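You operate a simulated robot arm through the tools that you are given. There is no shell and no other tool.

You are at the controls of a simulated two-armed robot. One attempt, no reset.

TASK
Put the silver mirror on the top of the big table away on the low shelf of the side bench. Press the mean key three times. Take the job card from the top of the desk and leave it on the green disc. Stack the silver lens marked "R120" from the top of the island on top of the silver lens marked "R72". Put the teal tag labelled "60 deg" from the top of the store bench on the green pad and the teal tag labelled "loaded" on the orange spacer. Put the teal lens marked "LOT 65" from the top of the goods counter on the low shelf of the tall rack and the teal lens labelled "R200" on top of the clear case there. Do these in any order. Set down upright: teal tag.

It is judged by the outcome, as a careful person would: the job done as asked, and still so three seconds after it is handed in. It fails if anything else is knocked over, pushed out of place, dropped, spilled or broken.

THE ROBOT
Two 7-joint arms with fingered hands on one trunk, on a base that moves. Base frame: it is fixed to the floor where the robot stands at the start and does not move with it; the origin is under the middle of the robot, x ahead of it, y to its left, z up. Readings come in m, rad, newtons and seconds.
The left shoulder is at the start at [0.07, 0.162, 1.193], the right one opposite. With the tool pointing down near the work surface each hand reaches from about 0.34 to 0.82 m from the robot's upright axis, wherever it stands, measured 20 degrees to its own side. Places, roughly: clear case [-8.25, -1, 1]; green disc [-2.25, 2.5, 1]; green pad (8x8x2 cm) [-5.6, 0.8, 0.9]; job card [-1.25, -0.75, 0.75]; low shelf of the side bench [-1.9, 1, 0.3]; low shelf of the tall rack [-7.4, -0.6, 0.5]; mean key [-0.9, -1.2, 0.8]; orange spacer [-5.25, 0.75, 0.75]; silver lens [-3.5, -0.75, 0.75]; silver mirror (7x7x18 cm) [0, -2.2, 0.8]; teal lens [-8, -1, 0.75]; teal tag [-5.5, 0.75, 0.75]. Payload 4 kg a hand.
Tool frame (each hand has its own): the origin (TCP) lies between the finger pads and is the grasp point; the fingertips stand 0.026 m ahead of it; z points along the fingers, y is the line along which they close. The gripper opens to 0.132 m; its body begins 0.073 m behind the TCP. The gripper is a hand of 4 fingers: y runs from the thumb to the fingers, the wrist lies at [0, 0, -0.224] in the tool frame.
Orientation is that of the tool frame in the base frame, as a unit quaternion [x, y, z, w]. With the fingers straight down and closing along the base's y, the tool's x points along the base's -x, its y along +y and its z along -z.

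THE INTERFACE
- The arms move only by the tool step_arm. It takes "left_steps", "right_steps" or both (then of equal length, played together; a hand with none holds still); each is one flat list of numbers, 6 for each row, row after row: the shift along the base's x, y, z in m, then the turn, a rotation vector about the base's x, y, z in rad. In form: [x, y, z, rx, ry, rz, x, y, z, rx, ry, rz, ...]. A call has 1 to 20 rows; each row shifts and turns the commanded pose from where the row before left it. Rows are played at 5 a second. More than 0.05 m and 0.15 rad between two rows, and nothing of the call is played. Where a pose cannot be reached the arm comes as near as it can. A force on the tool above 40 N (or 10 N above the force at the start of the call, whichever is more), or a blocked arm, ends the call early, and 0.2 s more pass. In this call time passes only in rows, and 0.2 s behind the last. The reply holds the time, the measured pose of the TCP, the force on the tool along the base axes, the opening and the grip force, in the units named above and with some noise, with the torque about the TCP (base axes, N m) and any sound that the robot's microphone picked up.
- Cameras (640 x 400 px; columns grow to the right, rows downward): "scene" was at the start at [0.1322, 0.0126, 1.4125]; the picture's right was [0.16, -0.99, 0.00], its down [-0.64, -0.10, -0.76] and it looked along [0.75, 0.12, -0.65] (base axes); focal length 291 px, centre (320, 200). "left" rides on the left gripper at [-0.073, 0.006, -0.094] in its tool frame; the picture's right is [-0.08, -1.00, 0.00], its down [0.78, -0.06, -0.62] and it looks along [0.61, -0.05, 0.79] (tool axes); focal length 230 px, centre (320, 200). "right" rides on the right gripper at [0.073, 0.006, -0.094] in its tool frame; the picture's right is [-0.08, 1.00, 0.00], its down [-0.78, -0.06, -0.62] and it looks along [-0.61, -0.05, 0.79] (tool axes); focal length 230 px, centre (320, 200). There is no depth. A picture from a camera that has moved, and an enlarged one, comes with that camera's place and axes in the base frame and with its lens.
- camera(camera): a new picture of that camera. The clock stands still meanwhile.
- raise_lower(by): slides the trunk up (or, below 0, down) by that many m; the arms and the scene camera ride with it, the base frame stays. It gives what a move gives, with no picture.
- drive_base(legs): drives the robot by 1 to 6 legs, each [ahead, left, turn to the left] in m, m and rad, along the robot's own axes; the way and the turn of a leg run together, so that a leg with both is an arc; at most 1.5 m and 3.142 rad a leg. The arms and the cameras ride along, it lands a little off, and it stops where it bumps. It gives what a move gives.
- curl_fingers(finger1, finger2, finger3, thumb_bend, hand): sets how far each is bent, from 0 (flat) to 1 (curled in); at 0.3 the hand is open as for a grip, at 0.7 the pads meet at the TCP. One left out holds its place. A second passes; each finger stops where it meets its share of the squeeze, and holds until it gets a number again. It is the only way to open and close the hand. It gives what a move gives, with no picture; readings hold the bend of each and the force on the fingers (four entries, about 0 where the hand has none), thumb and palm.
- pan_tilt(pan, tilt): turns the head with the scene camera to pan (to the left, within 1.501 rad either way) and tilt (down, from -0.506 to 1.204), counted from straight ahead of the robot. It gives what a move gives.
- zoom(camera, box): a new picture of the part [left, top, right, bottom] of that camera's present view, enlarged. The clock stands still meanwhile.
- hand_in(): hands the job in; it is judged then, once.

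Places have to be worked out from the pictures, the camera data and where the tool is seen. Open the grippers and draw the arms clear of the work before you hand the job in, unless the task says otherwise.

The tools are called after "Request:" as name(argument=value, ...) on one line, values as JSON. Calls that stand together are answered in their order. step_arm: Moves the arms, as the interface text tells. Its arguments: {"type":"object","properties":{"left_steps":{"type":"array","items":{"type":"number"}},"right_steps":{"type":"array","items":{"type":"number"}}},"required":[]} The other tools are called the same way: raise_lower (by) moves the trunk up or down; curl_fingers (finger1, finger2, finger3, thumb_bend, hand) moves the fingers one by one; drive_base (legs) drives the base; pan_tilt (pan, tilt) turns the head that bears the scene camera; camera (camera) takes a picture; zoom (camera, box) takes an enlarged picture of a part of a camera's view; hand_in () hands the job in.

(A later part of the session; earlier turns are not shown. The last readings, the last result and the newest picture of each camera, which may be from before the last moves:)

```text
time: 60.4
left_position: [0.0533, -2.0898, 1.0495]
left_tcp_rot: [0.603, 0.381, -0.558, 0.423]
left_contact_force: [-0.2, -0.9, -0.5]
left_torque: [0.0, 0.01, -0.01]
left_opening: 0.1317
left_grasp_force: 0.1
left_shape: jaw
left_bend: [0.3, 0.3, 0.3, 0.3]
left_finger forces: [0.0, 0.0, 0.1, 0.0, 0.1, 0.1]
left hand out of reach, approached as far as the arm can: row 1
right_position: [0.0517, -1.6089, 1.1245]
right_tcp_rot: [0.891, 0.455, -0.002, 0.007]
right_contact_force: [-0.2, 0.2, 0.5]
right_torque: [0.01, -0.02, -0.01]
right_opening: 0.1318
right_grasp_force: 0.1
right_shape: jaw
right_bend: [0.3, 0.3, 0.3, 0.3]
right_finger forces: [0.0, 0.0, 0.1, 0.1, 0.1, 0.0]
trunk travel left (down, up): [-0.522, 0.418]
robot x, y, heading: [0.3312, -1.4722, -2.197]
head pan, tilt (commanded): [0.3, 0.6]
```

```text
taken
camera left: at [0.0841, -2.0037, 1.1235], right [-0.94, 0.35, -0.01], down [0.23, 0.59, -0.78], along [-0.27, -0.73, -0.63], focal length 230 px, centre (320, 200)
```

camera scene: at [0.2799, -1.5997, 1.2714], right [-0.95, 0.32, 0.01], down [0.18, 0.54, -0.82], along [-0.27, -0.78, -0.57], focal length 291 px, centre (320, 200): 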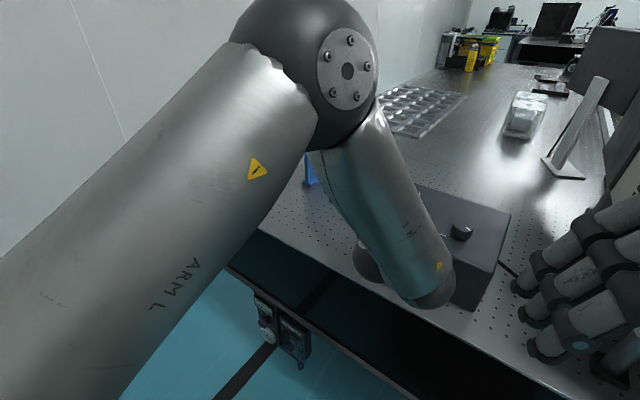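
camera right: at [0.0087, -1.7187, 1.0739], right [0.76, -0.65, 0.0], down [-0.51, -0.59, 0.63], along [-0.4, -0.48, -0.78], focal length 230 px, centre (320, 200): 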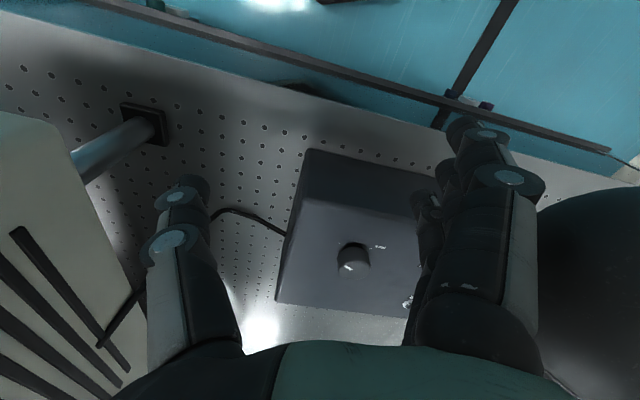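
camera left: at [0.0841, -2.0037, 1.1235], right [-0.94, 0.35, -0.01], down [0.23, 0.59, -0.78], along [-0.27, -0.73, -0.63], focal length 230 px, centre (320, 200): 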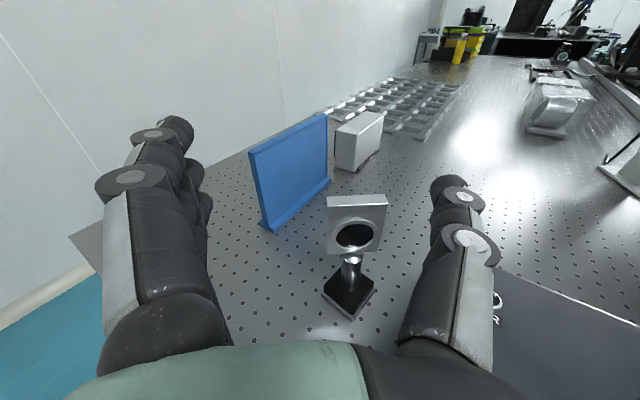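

I check the box's lever with the right-hand camera before going on.

Request:
camera(camera="right")

Request:
pan_tilt(pan=-0.2, tilt=0.7)

Request:
camera(camera="scene")

```text
taken
camera right: at [0.0987, -1.551, 1.2165], right [0.76, -0.65, 0.01], down [-0.51, -0.59, 0.62], along [-0.4, -0.48, -0.78], focal length 230 px, centre (320, 200)
```

right: 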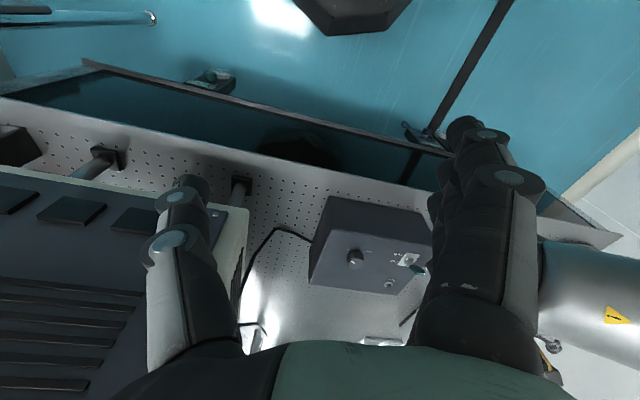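

```text
time: 61.4
left_position: [0.0531, -2.0907, 1.0477]
left_tcp_rot: [0.603, 0.382, -0.558, 0.424]
left_contact_force: [0.1, 0.2, 0.0]
left_torque: [0.0, 0.0, 0.02]
left_opening: 0.1319
left_grasp_force: 0.0
left_shape: jaw
left_bend: [0.3, 0.3, 0.3, 0.3]
left_finger forces: [0.0, 0.0, 0.0, 0.1, 0.1, 0.0]
right_position: [0.0495, -1.6094, 1.125]
right_tcp_rot: [0.891, 0.455, -0.003, 0.008]
right_contact_force: [0.4, -1.0, 0.2]
right_torque: [0.0, 0.0, -0.01]
right_opening: 0.1318
right_grasp_force: 0.0
right_shape: jaw
right_bend: [0.3, 0.3, 0.3, 0.3]
right_finger forces: [0.1, 0.0, 0.1, 0.0, 0.0, 0.1]
trunk travel left (down, up): [-0.522, 0.418]
robot x, y, heading: [0.3334, -1.4714, -2.201]
head pan, tilt (commanded): [-0.201, 0.7]
```

```text
taken
camera scene: at [0.24, -1.5671, 1.2632], right [-0.68, 0.74, 0.0], down [0.47, 0.44, -0.77], along [-0.56, -0.52, -0.64], focal length 291 px, centre (320, 200)
```

scene: 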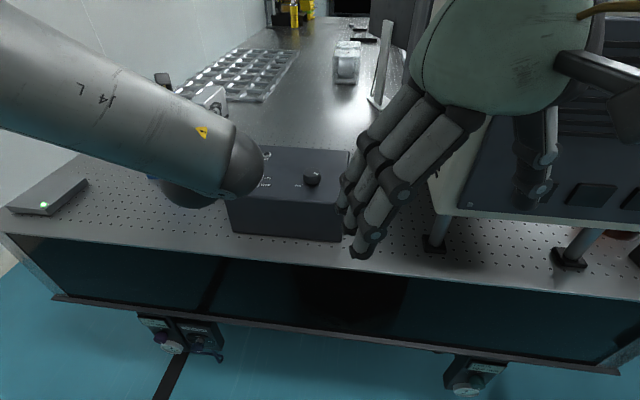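

Request:
zoom(camera="right", box=[300, 180, 460, 300])

```text
3.33 times, centred on (380, 240) of right
camera zoom: at [0.0979, -1.5518, 1.2164], right [0.76, -0.65, 0.01], down [-0.51, -0.59, 0.62], along [-0.4, -0.48, -0.78], focal length 767 px, centre (120, 67)
```

zoom: 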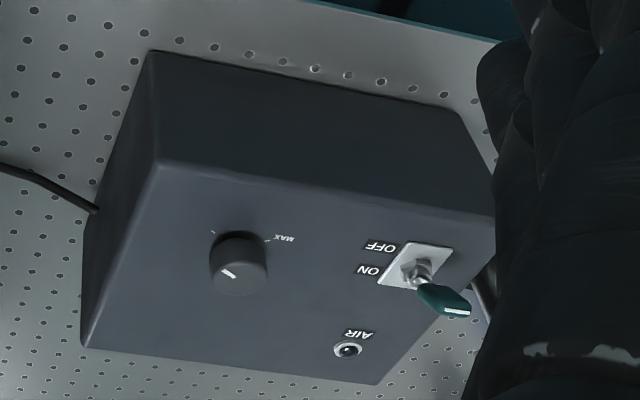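

The lever's bar looks turned or tilted compared with the first view, so I swing the left hand aside to get a clear look at it from the head.

Request:
step_arm(left_steps=[0.035, -0.022, 0.03, 0, 0, 0, 0.035, -0.022, 0.03, 0, 0, 0, 0.035, -0.022, 0.03, 0, 0, 0, 0.035, -0.022, 0.03, 0, 0, 0])

Request:
pan_tilt(pan=0, tilt=0.6)

Request:
camera(camera="scene")

```text
refused: row 1 steps farther than a row can; nothing moved
```

```text
time: 62.1
left_position: [0.0518, -2.0909, 1.0468]
left_tcp_rot: [0.603, 0.383, -0.557, 0.425]
left_contact_force: [0.2, -0.1, 0.2]
left_torque: [-0.04, -0.02, 0.03]
left_opening: 0.1319
left_grasp_force: 0.0
left_shape: jaw
left_bend: [0.3, 0.3, 0.3, 0.3]
left_finger forces: [0.0, 0.0, 0.0, 0.0, 0.1, 0.0]
right_position: [0.049, -1.609, 1.1243]
right_tcp_rot: [0.891, 0.454, -0.001, 0.008]
right_contact_force: [-0.3, 0.3, 0.2]
right_torque: [0.01, -0.01, -0.01]
right_opening: 0.1321
right_grasp_force: 0.0
right_shape: jaw
right_bend: [0.3, 0.3, 0.3, 0.3]
right_finger forces: [0.1, 0.0, 0.1, 0.0, 0.0, 0.0]
trunk travel left (down, up): [-0.522, 0.418]
robot x, y, heading: [0.3334, -1.4687, -2.199]
head pan, tilt (commanded): [0.0, 0.6]
```

```text
taken
camera scene: at [0.2502, -1.581, 1.2718], right [-0.81, 0.59, 0.0], down [0.33, 0.46, -0.82], along [-0.48, -0.67, -0.57], focal length 291 px, centre (320, 200)
```

scene: 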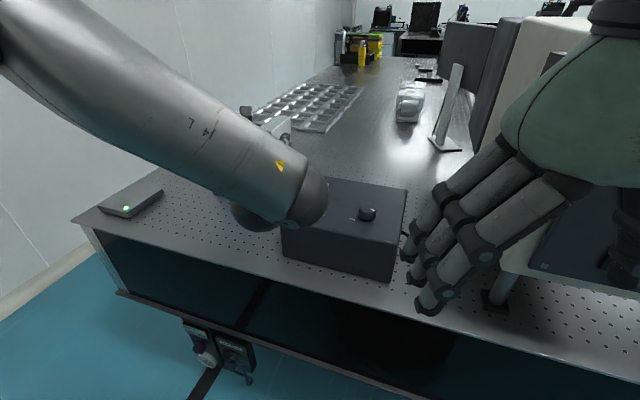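

The row was too long; I repeat with shorter steps.

Request:
step_arm(left_steps=[0.032, -0.02, 0.028, 0, 0, 0, 0.032, -0.02, 0.028, 0, 0, 0, 0.032, -0.02, 0.028, 0, 0, 0, 0.032, -0.02, 0.028, 0, 0, 0])

Request:
camera(camera="scene")

```text
time: 63.1
left_position: [0.1817, -2.1715, 1.1599]
left_tcp_rot: [0.602, 0.383, -0.558, 0.423]
left_contact_force: [0.1, -0.1, 0.4]
left_torque: [0.01, -0.01, 0.01]
left_opening: 0.1315
left_grasp_force: 0.0
left_shape: jaw
left_bend: [0.3, 0.3, 0.3, 0.3]
left_finger forces: [0.0, 0.0, 0.0, 0.0, 0.0, 0.1]
right_position: [0.0525, -1.6099, 1.1259]
right_tcp_rot: [0.89, 0.455, -0.003, 0.006]
right_contact_force: [0.3, 0.5, 0.2]
right_torque: [-0.01, 0.02, -0.02]
right_opening: 0.1322
right_grasp_force: 0.0
right_shape: jaw
right_bend: [0.3, 0.3, 0.3, 0.3]
right_finger forces: [0.1, 0.1, 0.0, 0.0, 0.1, 0.1]
trunk travel left (down, up): [-0.522, 0.418]
robot x, y, heading: [0.3321, -1.4713, -2.195]
head pan, tilt (commanded): [0.0, 0.6]
```

```text
taken
camera scene: at [0.2533, -1.5822, 1.2719], right [-0.81, 0.59, 0.0], down [0.33, 0.46, -0.83], along [-0.49, -0.67, -0.56], focal length 291 px, centre (320, 200)
```

scene: 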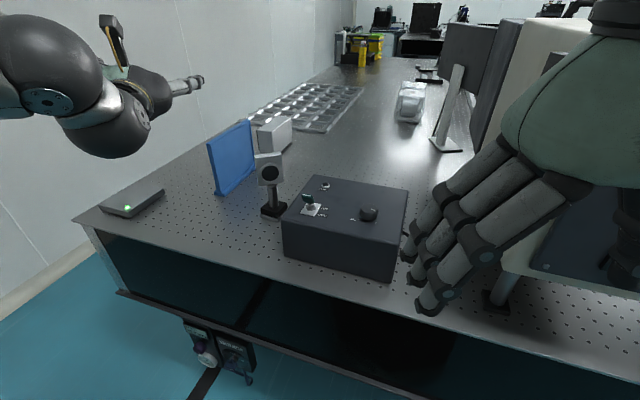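

Request:
zoom(camera="scene", box=[240, 140, 400, 240])

```text
4.00 times, centred on (320, 190) of scene
camera zoom: at [0.2533, -1.5822, 1.2719], right [-0.81, 0.59, 0.0], down [0.33, 0.46, -0.83], along [-0.49, -0.67, -0.56], focal length 1162 px, centre (320, 240)
```

zoom: 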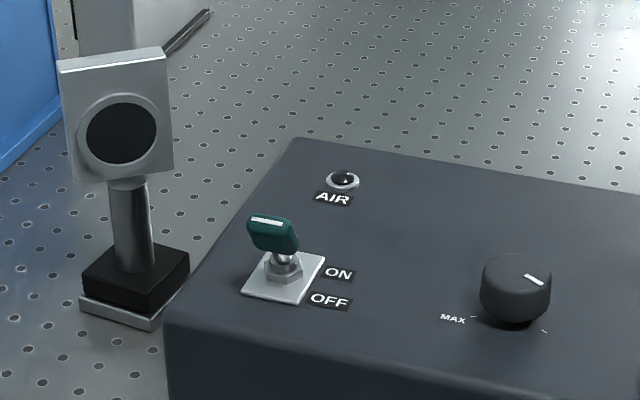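

The lever leans toward OFF just as in the first pictures, so it is unchanged. Triangulating two views puts the plate centre at about (-0.020,-2.168,0.934); I approach it with the left hand tilted 45° down so the thumb passes above the lever.

Request:
step_arm(left_steps=[-0.0246, 0.0119, -0.02, 0.133, 0.0355, 0, -0.0246, 0.0119, -0.02, 0.105, -0.0395, 0, -0.0246, 0.0119, -0.02, 0.105, -0.0395, 0, -0.0246, 0.0119, -0.02, 0.105, -0.0395, 0, -0.0246, 0.0119, -0.02, 0.105, -0.0395, 0, -0.0246, 0.0119, -0.02, 0.105, -0.0395, 0, -0.0246, 0.0119, -0.02, 0.105, -0.0395, 0])

Request:
camera(camera="left")

Request:
camera(camera="scene")

```text
time: 64.7
left_position: [0.0066, -2.0846, 1.0202]
left_tcp_rot: [0.765, 0.526, -0.305, 0.212]
left_contact_force: [-0.9, 0.2, -0.4]
left_torque: [0.01, 0.02, 0.0]
left_opening: 0.1321
left_grasp_force: 0.1
left_shape: jaw
left_bend: [0.3, 0.3, 0.3, 0.3]
left_finger forces: [0.0, 0.1, 0.0, 0.0, 0.0, 0.1]
right_position: [0.0478, -1.6093, 1.124]
right_tcp_rot: [0.891, 0.454, -0.001, 0.007]
right_contact_force: [0.1, 0.4, -0.2]
right_torque: [0.02, -0.01, 0.01]
right_opening: 0.1319
right_grasp_force: 0.0
right_shape: jaw
right_bend: [0.3, 0.3, 0.3, 0.3]
right_finger forces: [0.0, 0.0, 0.1, 0.0, 0.0, 0.1]
trunk travel left (down, up): [-0.522, 0.418]
robot x, y, heading: [0.3352, -1.469, -2.198]
head pan, tilt (commanded): [0.0, 0.6]
```

```text
taken
camera left: at [0.0154, -2.0776, 1.1376], right [-0.95, 0.3, 0.05], down [0.3, 0.95, -0.1], along [-0.08, -0.08, -0.99], focal length 230 px, centre (320, 200)
```

left: 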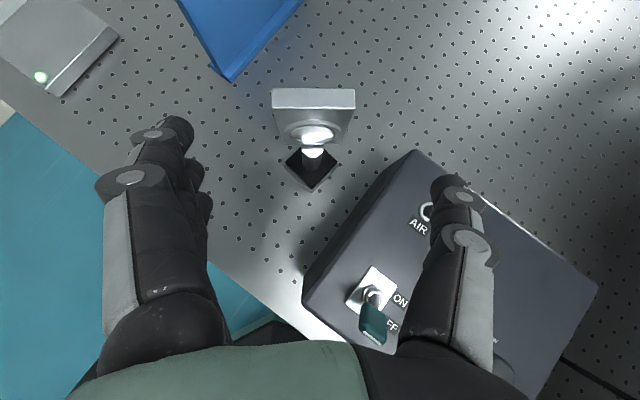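

```text
taken
camera scene: at [0.2489, -1.5811, 1.2717], right [-0.81, 0.59, 0.0], down [0.33, 0.46, -0.82], along [-0.48, -0.67, -0.57], focal length 291 px, centre (320, 200)
```

scene: 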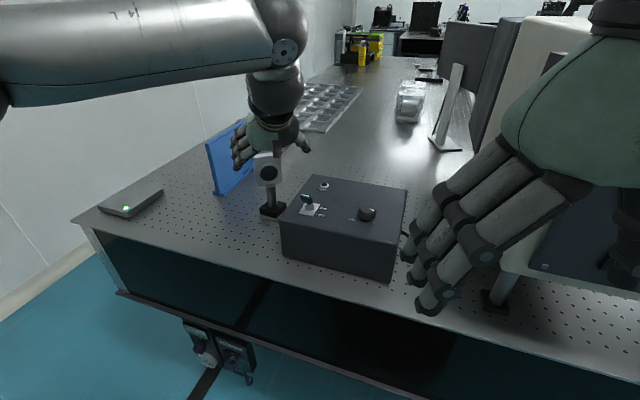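

The plate lines up with the hand (edge level in the hand view, about 6 mm off to the finger side) and the lever stays clear. I advance 12 cm along the fingers.

Request:
step_arm(left_steps=[-0.008, -0.027, -0.0295, 0, 0, 0, -0.008, -0.027, -0.0295, 0, 0, 0, -0.008, -0.027, -0.0295, 0, 0, 0])

Request:
camera(camera="left")

Request:
zoom(camera="scene", box=[200, 100, 360, 220])

```text
time: 65.5
left_position: [-0.0171, -2.1691, 0.9312]
left_tcp_rot: [0.765, 0.525, -0.306, 0.212]
left_contact_force: [-0.3, 0.3, -0.1]
left_torque: [0.0, 0.0, 0.0]
left_opening: 0.1319
left_grasp_force: 0.1
left_shape: jaw
left_bend: [0.3, 0.3, 0.3, 0.3]
left_finger forces: [0.0, 0.0, 0.0, 0.1, 0.1, 0.0]
right_position: [0.0491, -1.6098, 1.1242]
right_tcp_rot: [0.891, 0.454, -0.001, 0.007]
right_contact_force: [-0.6, -0.3, -0.2]
right_torque: [0.05, -0.03, 0.01]
right_opening: 0.1318
right_grasp_force: 0.1
right_shape: jaw
right_bend: [0.3, 0.3, 0.3, 0.3]
right_finger forces: [0.1, 0.1, 0.1, 0.0, 0.0, 0.0]
trunk travel left (down, up): [-0.522, 0.418]
robot x, y, heading: [0.3314, -1.4694, -2.199]
head pan, tilt (commanded): [0.0, 0.6]
```

```text
taken
camera left: at [-0.0075, -2.1597, 1.0485], right [-0.95, 0.3, 0.05], down [0.3, 0.95, -0.1], along [-0.08, -0.08, -0.99], focal length 230 px, centre (320, 200)
```

left: 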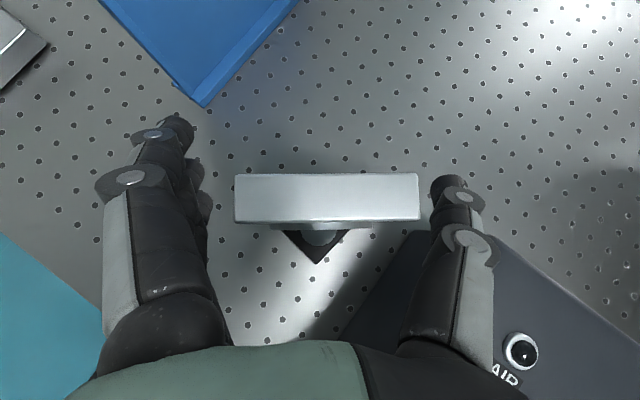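

```text
3.33 times, centred on (280, 160) of scene
camera zoom: at [0.2499, -1.5825, 1.2717], right [-0.81, 0.59, 0.0], down [0.33, 0.46, -0.82], along [-0.48, -0.67, -0.57], focal length 969 px, centre (453, 333)
```

zoom: 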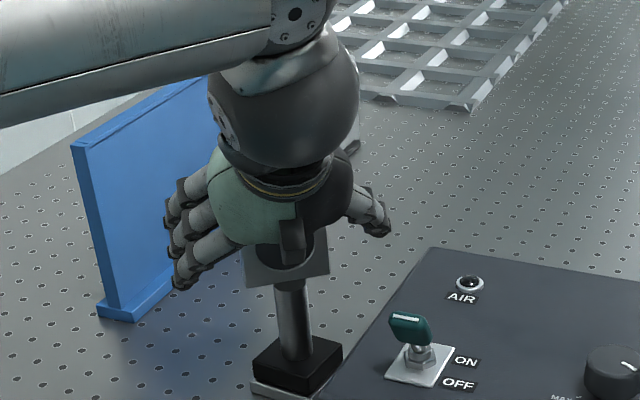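

The plate sits centred between fingers and thumb. I close the left hand on it.

Request:
curl_fingers(hand="left", finger1=0.7, finger2=0.7, finger3=0.7, thumb_bend=0.7)

Request:
camera(camera="left")

```text
time: 66.5
left_position: [-0.0159, -2.1676, 0.9311]
left_tcp_rot: [0.764, 0.526, -0.308, 0.213]
left_contact_force: [0.2, -1.5, 0.3]
left_torque: [0.02, -0.15, -0.05]
left_opening: 0.0431
left_grasp_force: 27.5
left_shape: fingers
left_bend: [0.68, 0.61, 0.53, 0.61]
left_finger forces: [7.8, 10.1, 10.0, 0.1, 27.0, 0.1]
right_position: [0.0498, -1.6101, 1.1246]
right_tcp_rot: [0.89, 0.455, -0.002, 0.008]
right_contact_force: [0.5, 0.1, 0.1]
right_torque: [-0.03, -0.02, 0.0]
right_opening: 0.1319
right_grasp_force: 0.2
right_shape: jaw
right_bend: [0.3, 0.3, 0.3, 0.3]
right_finger forces: [0.1, 0.0, 0.0, 0.0, 0.0, 0.0]
trunk travel left (down, up): [-0.522, 0.418]
robot x, y, heading: [0.3317, -1.4676, -2.194]
head pan, tilt (commanded): [0.0, 0.6]
```

```text
taken
camera left: at [-0.007, -2.1585, 1.0495], right [-0.95, 0.3, 0.05], down [0.3, 0.95, -0.1], along [-0.08, -0.08, -0.99], focal length 230 px, centre (320, 200)
```

left: 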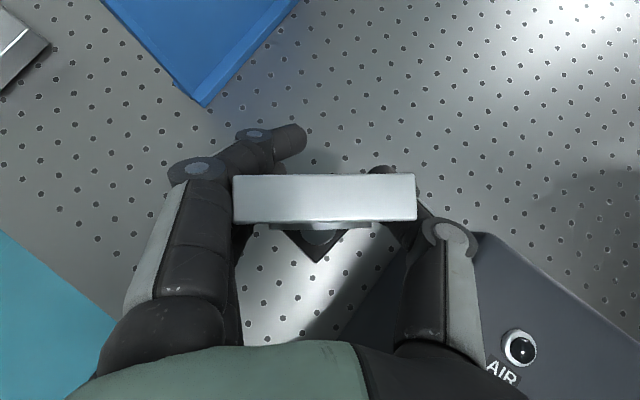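

Grip force 27 N with all fingers in contact. I lift straight up.

Request:
step_arm(left_steps=[0, 0, 0.03, 0, 0, 0, 0, 0, 0.04, 0, 0, 0, 0, 0, 0.045, 0, 0, 0, 0, 0, 0.045, 0, 0, 0])

Request:
camera(camera="scene")

```text
time: 67.5
left_position: [-0.015, -2.1657, 1.0925]
left_tcp_rot: [0.764, 0.526, -0.307, 0.214]
left_contact_force: [0.3, 0.1, -4.1]
left_torque: [-0.02, 0.02, -0.01]
left_opening: 0.0418
left_grasp_force: 25.6
left_shape: fingers
left_bend: [0.68, 0.62, 0.53, 0.61]
left_finger forces: [6.6, 8.3, 9.5, 0.0, 26.9, 0.0]
right_position: [0.0498, -1.6082, 1.1246]
right_tcp_rot: [0.891, 0.455, -0.002, 0.008]
right_contact_force: [-0.4, 0.4, 0.7]
right_torque: [-0.02, -0.05, 0.0]
right_opening: 0.132
right_grasp_force: 0.0
right_shape: jaw
right_bend: [0.3, 0.3, 0.3, 0.3]
right_finger forces: [0.0, 0.1, 0.0, 0.0, 0.1, 0.0]
trunk travel left (down, up): [-0.522, 0.418]
robot x, y, heading: [0.3334, -1.4701, -2.202]
head pan, tilt (commanded): [0.0, 0.6]
```

```text
taken
camera scene: at [0.2501, -1.58, 1.2718], right [-0.81, 0.59, 0.0], down [0.33, 0.46, -0.83], along [-0.48, -0.67, -0.56], focal length 291 px, centre (320, 200)
```

scene: 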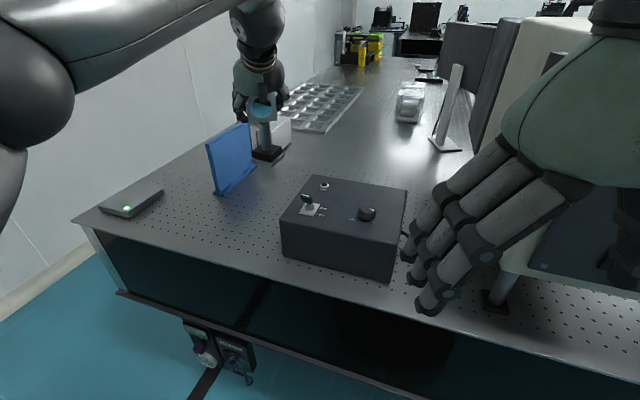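

The mirror is held firmly. I back away from the table, then turn toward the open floor and drive toward the side bench for a look.

Request:
drive_base(legs=[[-0.55, 0, 0]])

Request:
step_arm(left_steps=[0.026, 0.036, 0.01, 0, 0, 0, 0.026, 0.036, 0.01, 0, 0, 0, 0.026, 0.036, 0.01, 0, 0, 0, 0.026, 0.036, 0.01, 0, 0, 0])

Request:
drive_base(legs=[[0, 0, -1.879], [1.27, 0, 0]])

Request:
pan_tilt(pan=0.3, tilt=0.45)

Request:
camera(camera="scene")

```text
time: 70.7
left_position: [0.3052, -1.7218, 1.0898]
left_tcp_rot: [0.766, 0.524, -0.308, 0.212]
left_contact_force: [0.6, 0.3, -6.1]
left_torque: [-0.02, 0.03, 0.01]
left_opening: 0.0417
left_grasp_force: 25.8
left_shape: fingers
left_bend: [0.68, 0.62, 0.53, 0.61]
left_finger forces: [6.4, 8.5, 9.4, 0.0, 26.7, 0.0]
right_position: [0.3727, -1.1651, 1.1231]
right_tcp_rot: [0.891, 0.453, -0.001, 0.007]
right_contact_force: [0.1, -0.4, -0.8]
right_torque: [0.01, 0.0, -0.01]
right_opening: 0.1318
right_grasp_force: 0.1
right_shape: jaw
right_bend: [0.3, 0.3, 0.3, 0.3]
right_finger forces: [0.0, 0.0, 0.0, 0.1, 0.0, 0.1]
trunk travel left (down, up): [-0.522, 0.418]
robot x, y, heading: [0.6589, -1.0206, -2.201]
head pan, tilt (commanded): [0.0, 0.6]
```

```text
time: 71.7
left_position: [0.4127, -1.5749, 1.1333]
left_tcp_rot: [0.765, 0.525, -0.308, 0.213]
left_contact_force: [0.4, 1.0, -4.2]
left_torque: [-0.04, -0.03, -0.01]
left_opening: 0.0408
left_grasp_force: 26.2
left_shape: fingers
left_bend: [0.69, 0.62, 0.53, 0.61]
left_finger forces: [6.7, 8.6, 9.3, 0.0, 25.9, 0.1]
right_position: [0.3735, -1.1628, 1.1246]
right_tcp_rot: [0.891, 0.454, -0.002, 0.008]
right_contact_force: [-0.1, 0.7, -0.5]
right_torque: [-0.06, -0.01, -0.02]
right_opening: 0.1316
right_grasp_force: 0.1
right_shape: jaw
right_bend: [0.3, 0.3, 0.3, 0.3]
right_finger forces: [0.0, 0.0, 0.0, 0.0, 0.1, 0.0]
trunk travel left (down, up): [-0.522, 0.418]
robot x, y, heading: [0.6569, -1.0228, -2.203]
head pan, tilt (commanded): [0.0, 0.6]
```

```text
time: 82.5
left_position: [-0.58, 0.3761, 1.1309]
left_tcp_rot: [0.879, -0.297, -0.354, -0.118]
left_contact_force: [0.5, 0.4, -4.7]
left_torque: [-0.01, 0.03, -0.01]
left_opening: 0.0404
left_grasp_force: 24.7
left_shape: fingers
left_bend: [0.69, 0.62, 0.53, 0.61]
left_finger forces: [5.9, 8.5, 9.2, 0.1, 25.4, 0.1]
right_position: [-0.173, 0.2991, 1.1251]
right_tcp_rot: [0.898, -0.441, -0.006, 0.004]
right_contact_force: [-0.4, -0.2, -0.6]
right_torque: [0.02, -0.01, 0.04]
right_opening: 0.1319
right_grasp_force: 0.0
right_shape: jaw
right_bend: [0.3, 0.3, 0.3, 0.3]
right_finger forces: [0.1, 0.0, 0.0, 0.0, 0.0, 0.1]
trunk travel left (down, up): [-0.522, 0.418]
robot x, y, heading: [-0.1165, -0.0142, 2.229]
head pan, tilt (commanded): [0.0, 0.6]
```

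```text
time: 83.3
left_position: [-0.5811, 0.3768, 1.1312]
left_tcp_rot: [0.879, -0.297, -0.353, -0.118]
left_contact_force: [-0.4, -0.1, -4.3]
left_torque: [0.0, 0.02, 0.0]
left_opening: 0.0403
left_grasp_force: 24.5
left_shape: fingers
left_bend: [0.69, 0.62, 0.53, 0.61]
left_finger forces: [6.0, 8.6, 9.2, 0.0, 25.3, 0.1]
right_position: [-0.1725, 0.2982, 1.1255]
right_tcp_rot: [0.898, -0.441, -0.006, 0.004]
right_contact_force: [-0.1, -0.5, 0.6]
right_torque: [0.01, 0.0, 0.01]
right_opening: 0.1318
right_grasp_force: 0.0
right_shape: jaw
right_bend: [0.3, 0.3, 0.3, 0.3]
right_finger forces: [0.0, 0.1, 0.1, 0.0, 0.0, 0.1]
trunk travel left (down, up): [-0.522, 0.418]
robot x, y, heading: [-0.1212, -0.0159, 2.229]
head pan, tilt (commanded): [0.3, 0.45]
```

```text
taken
camera scene: at [-0.2247, 0.0779, 1.2853], right [0.58, 0.82, 0.0], down [0.36, -0.25, -0.9], along [-0.74, 0.52, -0.44], focal length 291 px, centre (320, 200)
```

scene: 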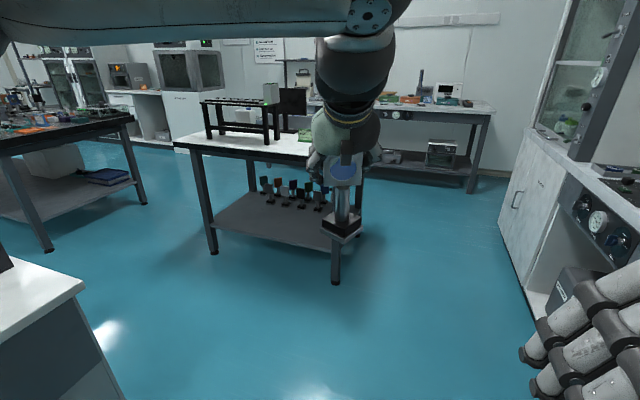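

The bench's front legs stand near (-2.11,0.45) and (-1.34,0.99); its low shelf has a row of small items at the back and is free at the front. I drive forward and then sideways to stand in front of it.

Request:
drive_base(legs=[[1.0, 0, -0.043], [0, 0.7, 0]])

Request:
pan_tilt(pan=0.1, tilt=0.9)

Request:
camera(camera="scene")

Request:
camera(camera="left")

```text
time: 92.0
left_position: [-1.7275, 0.7954, 1.1319]
left_tcp_rot: [0.874, -0.313, -0.351, -0.124]
left_contact_force: [6.7, 3.6, -4.4]
left_torque: [-0.1, 0.21, -0.09]
left_opening: 0.0355
left_grasp_force: 31.3
left_shape: fingers
left_bend: [0.71, 0.64, 0.55, 0.61]
left_finger forces: [16.3, 8.4, 9.3, 0.0, 28.2, 0.0]
right_position: [-1.3233, 0.7021, 1.124]
right_tcp_rot: [0.89, -0.456, -0.007, 0.003]
right_contact_force: [0.4, 0.7, -0.2]
right_torque: [0.0, -0.02, 0.01]
right_opening: 0.1317
right_grasp_force: 0.1
right_shape: jaw
right_bend: [0.3, 0.3, 0.3, 0.3]
right_finger forces: [0.1, 0.0, 0.0, 0.1, 0.0, 0.0]
trunk travel left (down, up): [-0.522, 0.418]
robot x, y, heading: [-1.2776, 0.3857, 2.193]
head pan, tilt (commanded): [0.3, 0.45]
```

```text
time: 92.9
left_position: [-1.7266, 0.7949, 1.1316]
left_tcp_rot: [0.874, -0.314, -0.351, -0.124]
left_contact_force: [8.1, 1.1, -7.6]
left_torque: [-0.01, 0.08, 0.01]
left_opening: 0.0361
left_grasp_force: 29.8
left_shape: fingers
left_bend: [0.71, 0.64, 0.54, 0.61]
left_finger forces: [14.9, 8.7, 9.5, 0.0, 27.1, 0.0]
right_position: [-1.3231, 0.7012, 1.1239]
right_tcp_rot: [0.89, -0.456, -0.007, 0.003]
right_contact_force: [0.0, 0.2, -0.6]
right_torque: [-0.04, 0.01, -0.02]
right_opening: 0.1321
right_grasp_force: 0.0
right_shape: jaw
right_bend: [0.3, 0.3, 0.3, 0.3]
right_finger forces: [0.1, 0.1, 0.0, 0.0, 0.0, 0.0]
trunk travel left (down, up): [-0.522, 0.418]
robot x, y, heading: [-1.2772, 0.3896, 2.192]
head pan, tilt (commanded): [0.099, 0.901]
```

```text
taken
camera scene: at [-1.358, 0.4851, 1.247], right [0.75, 0.66, 0.0], down [0.52, -0.59, -0.62], along [-0.41, 0.47, -0.78], focal length 291 px, centre (320, 200)
```

scene: 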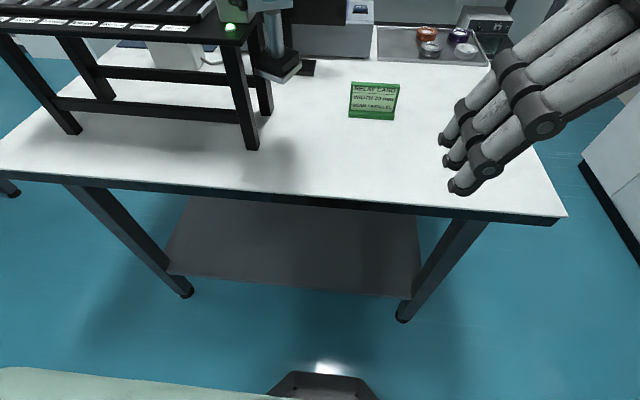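

```text
taken
camera left: at [-1.7208, 0.7825, 1.2495], right [0.59, 0.81, 0.05], down [0.81, -0.58, -0.1], along [-0.05, 0.1, -0.99], focal length 230 px, centre (320, 200)
```

left: 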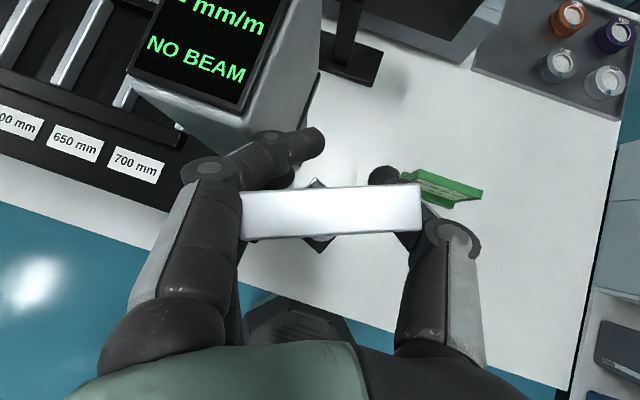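

The left fingers have brushed the readout device standing on the bench (about 8 N). I immediately move the hand away from it, to the right and back off the bench.

Request:
step_arm(left_steps=[0.02, 0.014, 0, 0, 0, 0, 0.02, 0.014, 0, 0, 0, 0, 0.025, -0.02, 0.0, 0, 0, 0, 0.022, -0.03, 0, 0, 0, 0])

Request:
camera(camera="left")

Request:
pan_tilt(pan=0.6, tilt=0.6)

Request:
camera(camera="scene")

```text
time: 93.9
left_position: [-1.6394, 0.7713, 1.1323]
left_tcp_rot: [0.873, -0.312, -0.352, -0.125]
left_contact_force: [0.5, -0.3, -4.6]
left_torque: [-0.01, -0.03, 0.01]
left_opening: 0.0389
left_grasp_force: 24.2
left_shape: fingers
left_bend: [0.69, 0.64, 0.54, 0.61]
left_finger forces: [4.9, 9.9, 9.8, 0.1, 25.0, 0.0]
right_position: [-1.3219, 0.7009, 1.1244]
right_tcp_rot: [0.89, -0.456, -0.008, 0.003]
right_contact_force: [0.6, -0.7, 0.7]
right_torque: [0.03, 0.05, 0.0]
right_opening: 0.1317
right_grasp_force: 0.0
right_shape: jaw
right_bend: [0.3, 0.3, 0.3, 0.3]
right_finger forces: [0.0, 0.0, 0.0, 0.0, 0.0, 0.0]
trunk travel left (down, up): [-0.522, 0.418]
robot x, y, heading: [-1.277, 0.3878, 2.194]
head pan, tilt (commanded): [0.099, 0.901]
```

```text
taken
camera left: at [-1.6348, 0.7583, 1.2503], right [0.59, 0.81, 0.05], down [0.81, -0.58, -0.1], along [-0.05, 0.1, -0.99], focal length 230 px, centre (320, 200)
```

left: 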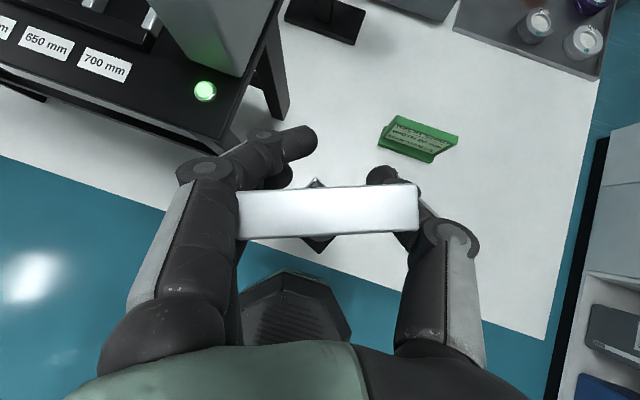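

```text
time: 94.8
left_position: [-1.641, 0.773, 1.1313]
left_tcp_rot: [0.873, -0.313, -0.352, -0.124]
left_contact_force: [0.0, 0.3, -4.7]
left_torque: [0.03, -0.02, 0.02]
left_opening: 0.0386
left_grasp_force: 24.8
left_shape: fingers
left_bend: [0.69, 0.64, 0.54, 0.61]
left_finger forces: [4.8, 10.0, 9.9, 0.0, 24.9, 0.0]
right_position: [-1.3233, 0.7012, 1.1246]
right_tcp_rot: [0.89, -0.456, -0.007, 0.003]
right_contact_force: [1.1, 0.6, -0.2]
right_torque: [0.0, 0.03, 0.01]
right_opening: 0.132
right_grasp_force: 0.1
right_shape: jaw
right_bend: [0.3, 0.3, 0.3, 0.3]
right_finger forces: [0.0, 0.0, 0.0, 0.0, 0.0, 0.0]
trunk travel left (down, up): [-0.522, 0.418]
robot x, y, heading: [-1.2766, 0.3902, 2.191]
head pan, tilt (commanded): [0.6, 0.6]
```

```text
taken
camera scene: at [-1.3922, 0.4581, 1.2717], right [0.34, 0.94, 0.0], down [0.53, -0.19, -0.82], along [-0.77, 0.28, -0.57], focal length 291 px, centre (320, 200)
```

scene: 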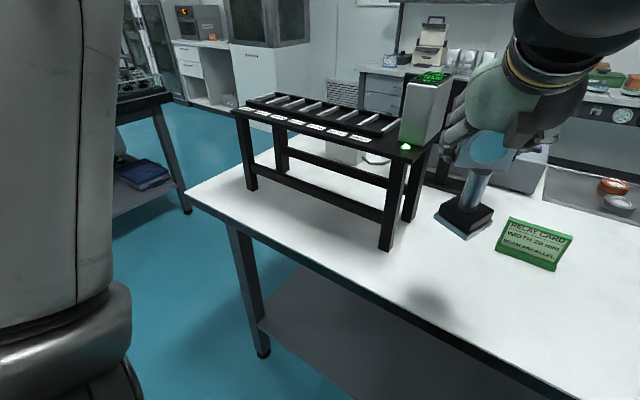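

The device and its rack look undisturbed. I back up 0.1 m so the mirror clears the bench edge, then lower the trunk to bring the hand to shelf height.

Request:
drive_base(legs=[[-0.1, 0, 0]])

Request:
raise_lower(by=-0.45)

Request:
pan_tilt(pan=0.1, tilt=0.6)

Request:
camera(camera="scene")

Request:
camera(camera="left")

```text
time: 95.9
left_position: [-1.5832, 0.6915, 1.1305]
left_tcp_rot: [0.873, -0.313, -0.351, -0.125]
left_contact_force: [0.9, -0.2, -4.0]
left_torque: [-0.02, 0.01, -0.01]
left_opening: 0.0389
left_grasp_force: 24.7
left_shape: fingers
left_bend: [0.69, 0.64, 0.54, 0.61]
left_finger forces: [4.8, 9.8, 9.8, 0.0, 24.9, 0.0]
right_position: [-1.2649, 0.6208, 1.1243]
right_tcp_rot: [0.89, -0.456, -0.006, 0.004]
right_contact_force: [-0.1, 0.2, -0.1]
right_torque: [0.0, 0.03, 0.01]
right_opening: 0.1318
right_grasp_force: 0.0
right_shape: jaw
right_bend: [0.3, 0.3, 0.3, 0.3]
right_finger forces: [0.1, 0.0, 0.1, 0.0, 0.0, 0.1]
trunk travel left (down, up): [-0.522, 0.418]
robot x, y, heading: [-1.2199, 0.306, 2.193]
head pan, tilt (commanded): [0.6, 0.6]
```

```text
refused: -0.45 is not a number from -0.4 to 0.4
```

```text
time: 96.9
left_position: [-1.5823, 0.6922, 1.1305]
left_tcp_rot: [0.873, -0.313, -0.352, -0.125]
left_contact_force: [-0.7, -0.2, -4.8]
left_torque: [-0.01, 0.02, -0.02]
left_opening: 0.0382
left_grasp_force: 24.8
left_shape: fingers
left_bend: [0.69, 0.64, 0.54, 0.61]
left_finger forces: [4.9, 9.9, 9.8, 0.0, 24.9, 0.1]
right_position: [-1.2646, 0.6219, 1.1251]
right_tcp_rot: [0.889, -0.457, -0.007, 0.004]
right_contact_force: [0.1, 0.1, 0.2]
right_torque: [-0.01, -0.01, -0.02]
right_opening: 0.1319
right_grasp_force: 0.1
right_shape: jaw
right_bend: [0.3, 0.3, 0.3, 0.3]
right_finger forces: [0.0, 0.0, 0.1, 0.1, 0.0, 0.0]
trunk travel left (down, up): [-0.522, 0.418]
robot x, y, heading: [-1.222, 0.3095, 2.19]
head pan, tilt (commanded): [0.099, 0.6]
```

```text
taken
camera scene: at [-1.3096, 0.4133, 1.2717], right [0.75, 0.66, 0.0], down [0.37, -0.42, -0.82], along [-0.54, 0.62, -0.57], focal length 291 px, centre (320, 200)
```

scene: 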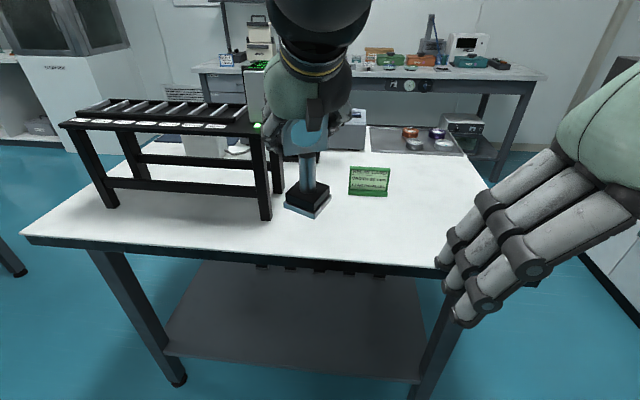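

```text
taken
camera left: at [-1.5777, 0.6791, 1.2493], right [0.59, 0.81, 0.05], down [0.81, -0.58, -0.1], along [-0.05, 0.1, -0.99], focal length 230 px, centre (320, 200)
```

left: 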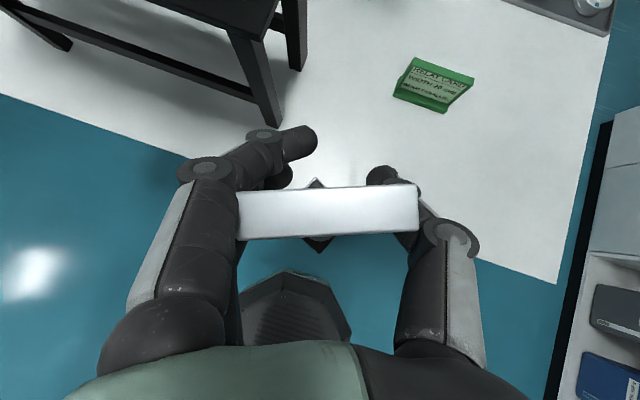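

The mirror's foot still overlaps the bench edge slightly when seen from the hand. I pull the hand back 8 cm, then lower the trunk in two steps.

Request:
step_arm(left_steps=[0.023, -0.033, 0, 0, 0, 0, 0.023, -0.033, 0, 0, 0, 0])

Request:
camera(camera="left")

```text
time: 97.5
left_position: [-1.5347, 0.6225, 1.1304]
left_tcp_rot: [0.873, -0.313, -0.352, -0.125]
left_contact_force: [0.2, 0.3, -4.6]
left_torque: [0.01, 0.04, 0.0]
left_opening: 0.0382
left_grasp_force: 25.0
left_shape: fingers
left_bend: [0.69, 0.64, 0.54, 0.61]
left_finger forces: [5.2, 10.0, 9.8, 0.0, 25.0, 0.0]
right_position: [-1.2641, 0.62, 1.1244]
right_tcp_rot: [0.89, -0.457, -0.007, 0.003]
right_contact_force: [1.2, -0.5, -0.5]
right_torque: [-0.03, 0.0, -0.01]
right_opening: 0.1318
right_grasp_force: 0.0
right_shape: jaw
right_bend: [0.3, 0.3, 0.3, 0.3]
right_finger forces: [0.0, 0.0, 0.0, 0.0, 0.1, 0.0]
trunk travel left (down, up): [-0.522, 0.418]
robot x, y, heading: [-1.2189, 0.3062, 2.193]
head pan, tilt (commanded): [0.099, 0.6]
```

```text
taken
camera left: at [-1.5299, 0.6116, 1.2492], right [0.59, 0.81, 0.05], down [0.81, -0.58, -0.1], along [-0.05, 0.1, -0.99], focal length 230 px, centre (320, 200)
```

left: 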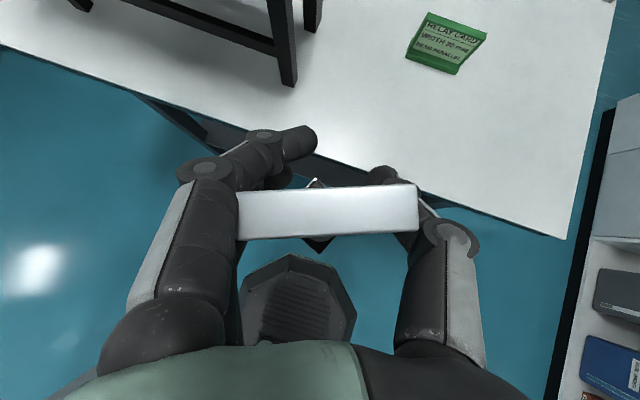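

About 6 cm of clearance to the bench edge now. I lower the trunk 0.4 m.

Request:
raise_lower(by=-0.4)

Request:
camera(camera="left")

Request:
camera(camera="scene")

```text
time: 101.3
left_position: [-1.5357, 0.6249, 0.7323]
left_tcp_rot: [0.874, -0.313, -0.351, -0.125]
left_contact_force: [0.1, 0.6, -3.8]
left_torque: [0.01, 0.03, 0.01]
left_opening: 0.0385
left_grasp_force: 25.0
left_shape: fingers
left_bend: [0.69, 0.64, 0.54, 0.61]
left_finger forces: [5.1, 10.2, 9.7, 0.0, 25.0, 0.0]
right_position: [-1.2641, 0.6204, 0.7245]
right_tcp_rot: [0.89, -0.456, -0.005, 0.004]
right_contact_force: [-0.1, 0.2, -0.5]
right_torque: [0.01, 0.0, 0.0]
right_opening: 0.1317
right_grasp_force: 0.1
right_shape: jaw
right_bend: [0.3, 0.3, 0.3, 0.3]
right_finger forces: [0.0, 0.1, 0.0, 0.0, 0.1, 0.0]
trunk travel left (down, up): [-0.122, 0.818]
robot x, y, heading: [-1.2196, 0.3063, 2.191]
head pan, tilt (commanded): [0.099, 0.6]
```

```text
taken
camera left: at [-1.5308, 0.613, 0.8489], right [0.59, 0.81, 0.05], down [0.81, -0.58, -0.1], along [-0.05, 0.1, -0.99], focal length 230 px, centre (320, 200)
```

left: 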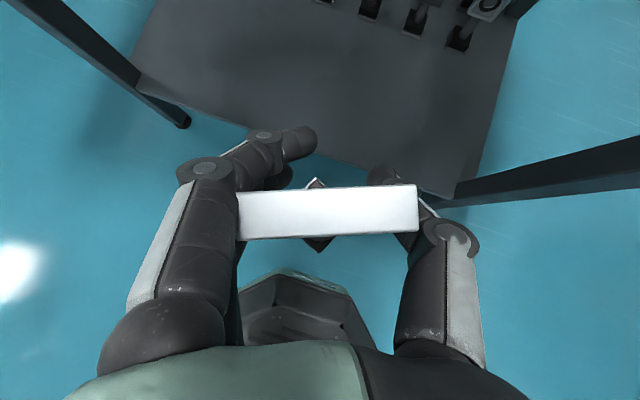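

```text
taken
camera scene: at [-1.3091, 0.4128, 0.8718], right [0.75, 0.66, 0.0], down [0.37, -0.42, -0.82], along [-0.54, 0.62, -0.57], focal length 291 px, centre (320, 200)
```

scene: 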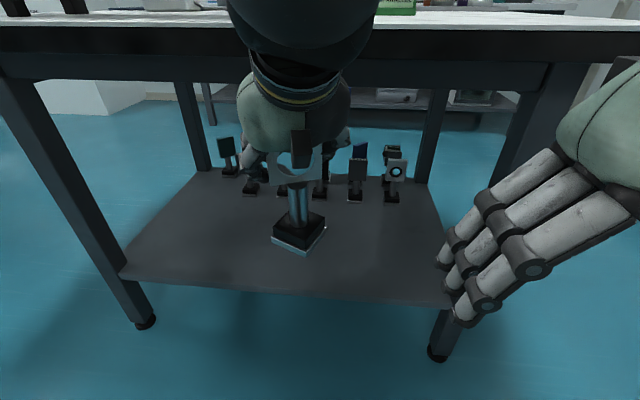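

The low shelf is clearly visible with its front edge about 0.58 m ahead and free in front of the row of mirrors. I lower the hand 0.24 m and then bring the mirror in over the shelf.

Request:
step_arm(left_steps=[0, 0, -0.048, 0, 0, 0, 0, 0, -0.048, 0, 0, 0, 0, 0, -0.048, 0, 0, 0, 0, 0, -0.048, 0, 0, 0, 0, 0, -0.048, 0, 0, 0])

Request:
camera(camera="scene")

```text
time: 102.5
left_position: [-1.5365, 0.6262, 0.4902]
left_tcp_rot: [0.874, -0.313, -0.351, -0.124]
left_contact_force: [-0.2, 0.9, -5.1]
left_torque: [0.0, 0.07, 0.01]
left_opening: 0.0384
left_grasp_force: 25.0
left_shape: fingers
left_bend: [0.69, 0.64, 0.54, 0.61]
left_finger forces: [5.3, 10.3, 9.9, 0.0, 25.0, 0.1]
right_position: [-1.2635, 0.6205, 0.7244]
right_tcp_rot: [0.89, -0.457, -0.007, 0.004]
right_contact_force: [-0.3, 0.1, -0.1]
right_torque: [0.0, 0.01, -0.03]
right_opening: 0.1319
right_grasp_force: 0.1
right_shape: jaw
right_bend: [0.3, 0.3, 0.3, 0.3]
right_finger forces: [0.1, 0.0, 0.0, 0.1, 0.0, 0.0]
trunk travel left (down, up): [-0.122, 0.818]
robot x, y, heading: [-1.2209, 0.308, 2.192]
head pan, tilt (commanded): [0.099, 0.6]
```

```text
taken
camera scene: at [-1.3092, 0.413, 0.8718], right [0.75, 0.66, 0.0], down [0.37, -0.42, -0.82], along [-0.54, 0.62, -0.57], focal length 291 px, centre (320, 200)
```

scene: 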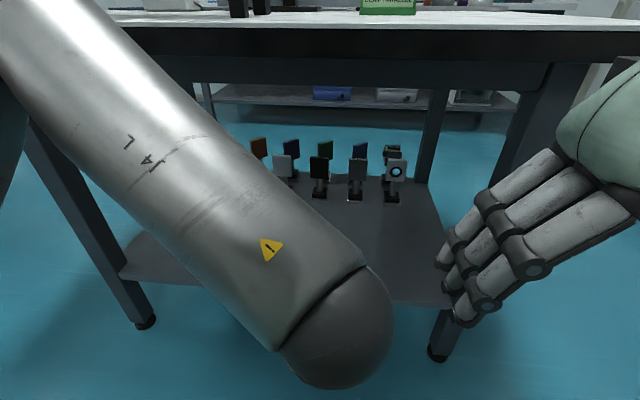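

The left forearm now rises to the left toward the elbow; I look at the elbow's place relative to the bench edge before pushing in.

Request:
pan_tilt(pan=0.9, tilt=0.5)

Request:
camera(camera="scene")

```text
time: 103.6
left_position: [-1.5354, 0.6261, 0.4909]
left_tcp_rot: [0.874, -0.313, -0.352, -0.124]
left_contact_force: [1.4, -0.1, -4.2]
left_torque: [0.01, 0.02, 0.0]
left_opening: 0.038
left_grasp_force: 25.0
left_shape: fingers
left_bend: [0.69, 0.64, 0.54, 0.61]
left_finger forces: [5.4, 9.9, 9.8, 0.0, 25.0, 0.1]
right_position: [-1.2641, 0.6214, 0.7244]
right_tcp_rot: [0.89, -0.456, -0.007, 0.003]
right_contact_force: [-0.3, -0.4, -0.2]
right_torque: [-0.01, 0.0, 0.01]
right_opening: 0.1319
right_grasp_force: 0.2
right_shape: jaw
right_bend: [0.3, 0.3, 0.3, 0.3]
right_finger forces: [0.0, 0.0, 0.0, 0.0, 0.0, 0.0]
trunk travel left (down, up): [-0.122, 0.818]
robot x, y, heading: [-1.2174, 0.3034, 2.186]
head pan, tilt (commanded): [0.901, 0.499]
```

```text
taken
camera scene: at [-1.3417, 0.351, 0.8809], right [0.05, 1.0, 0.0], down [0.48, -0.02, -0.88], along [-0.88, 0.04, -0.48], focal length 291 px, centre (320, 200)
```

scene: 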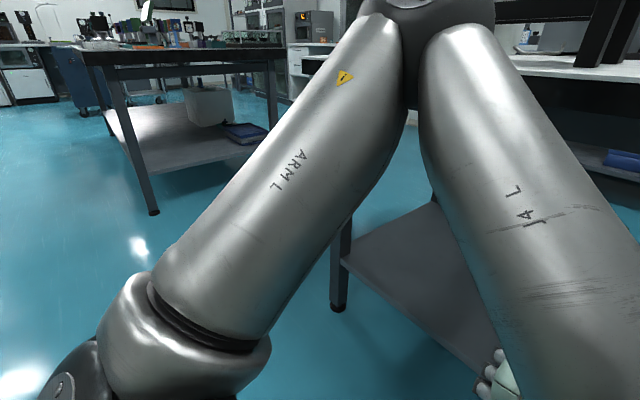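

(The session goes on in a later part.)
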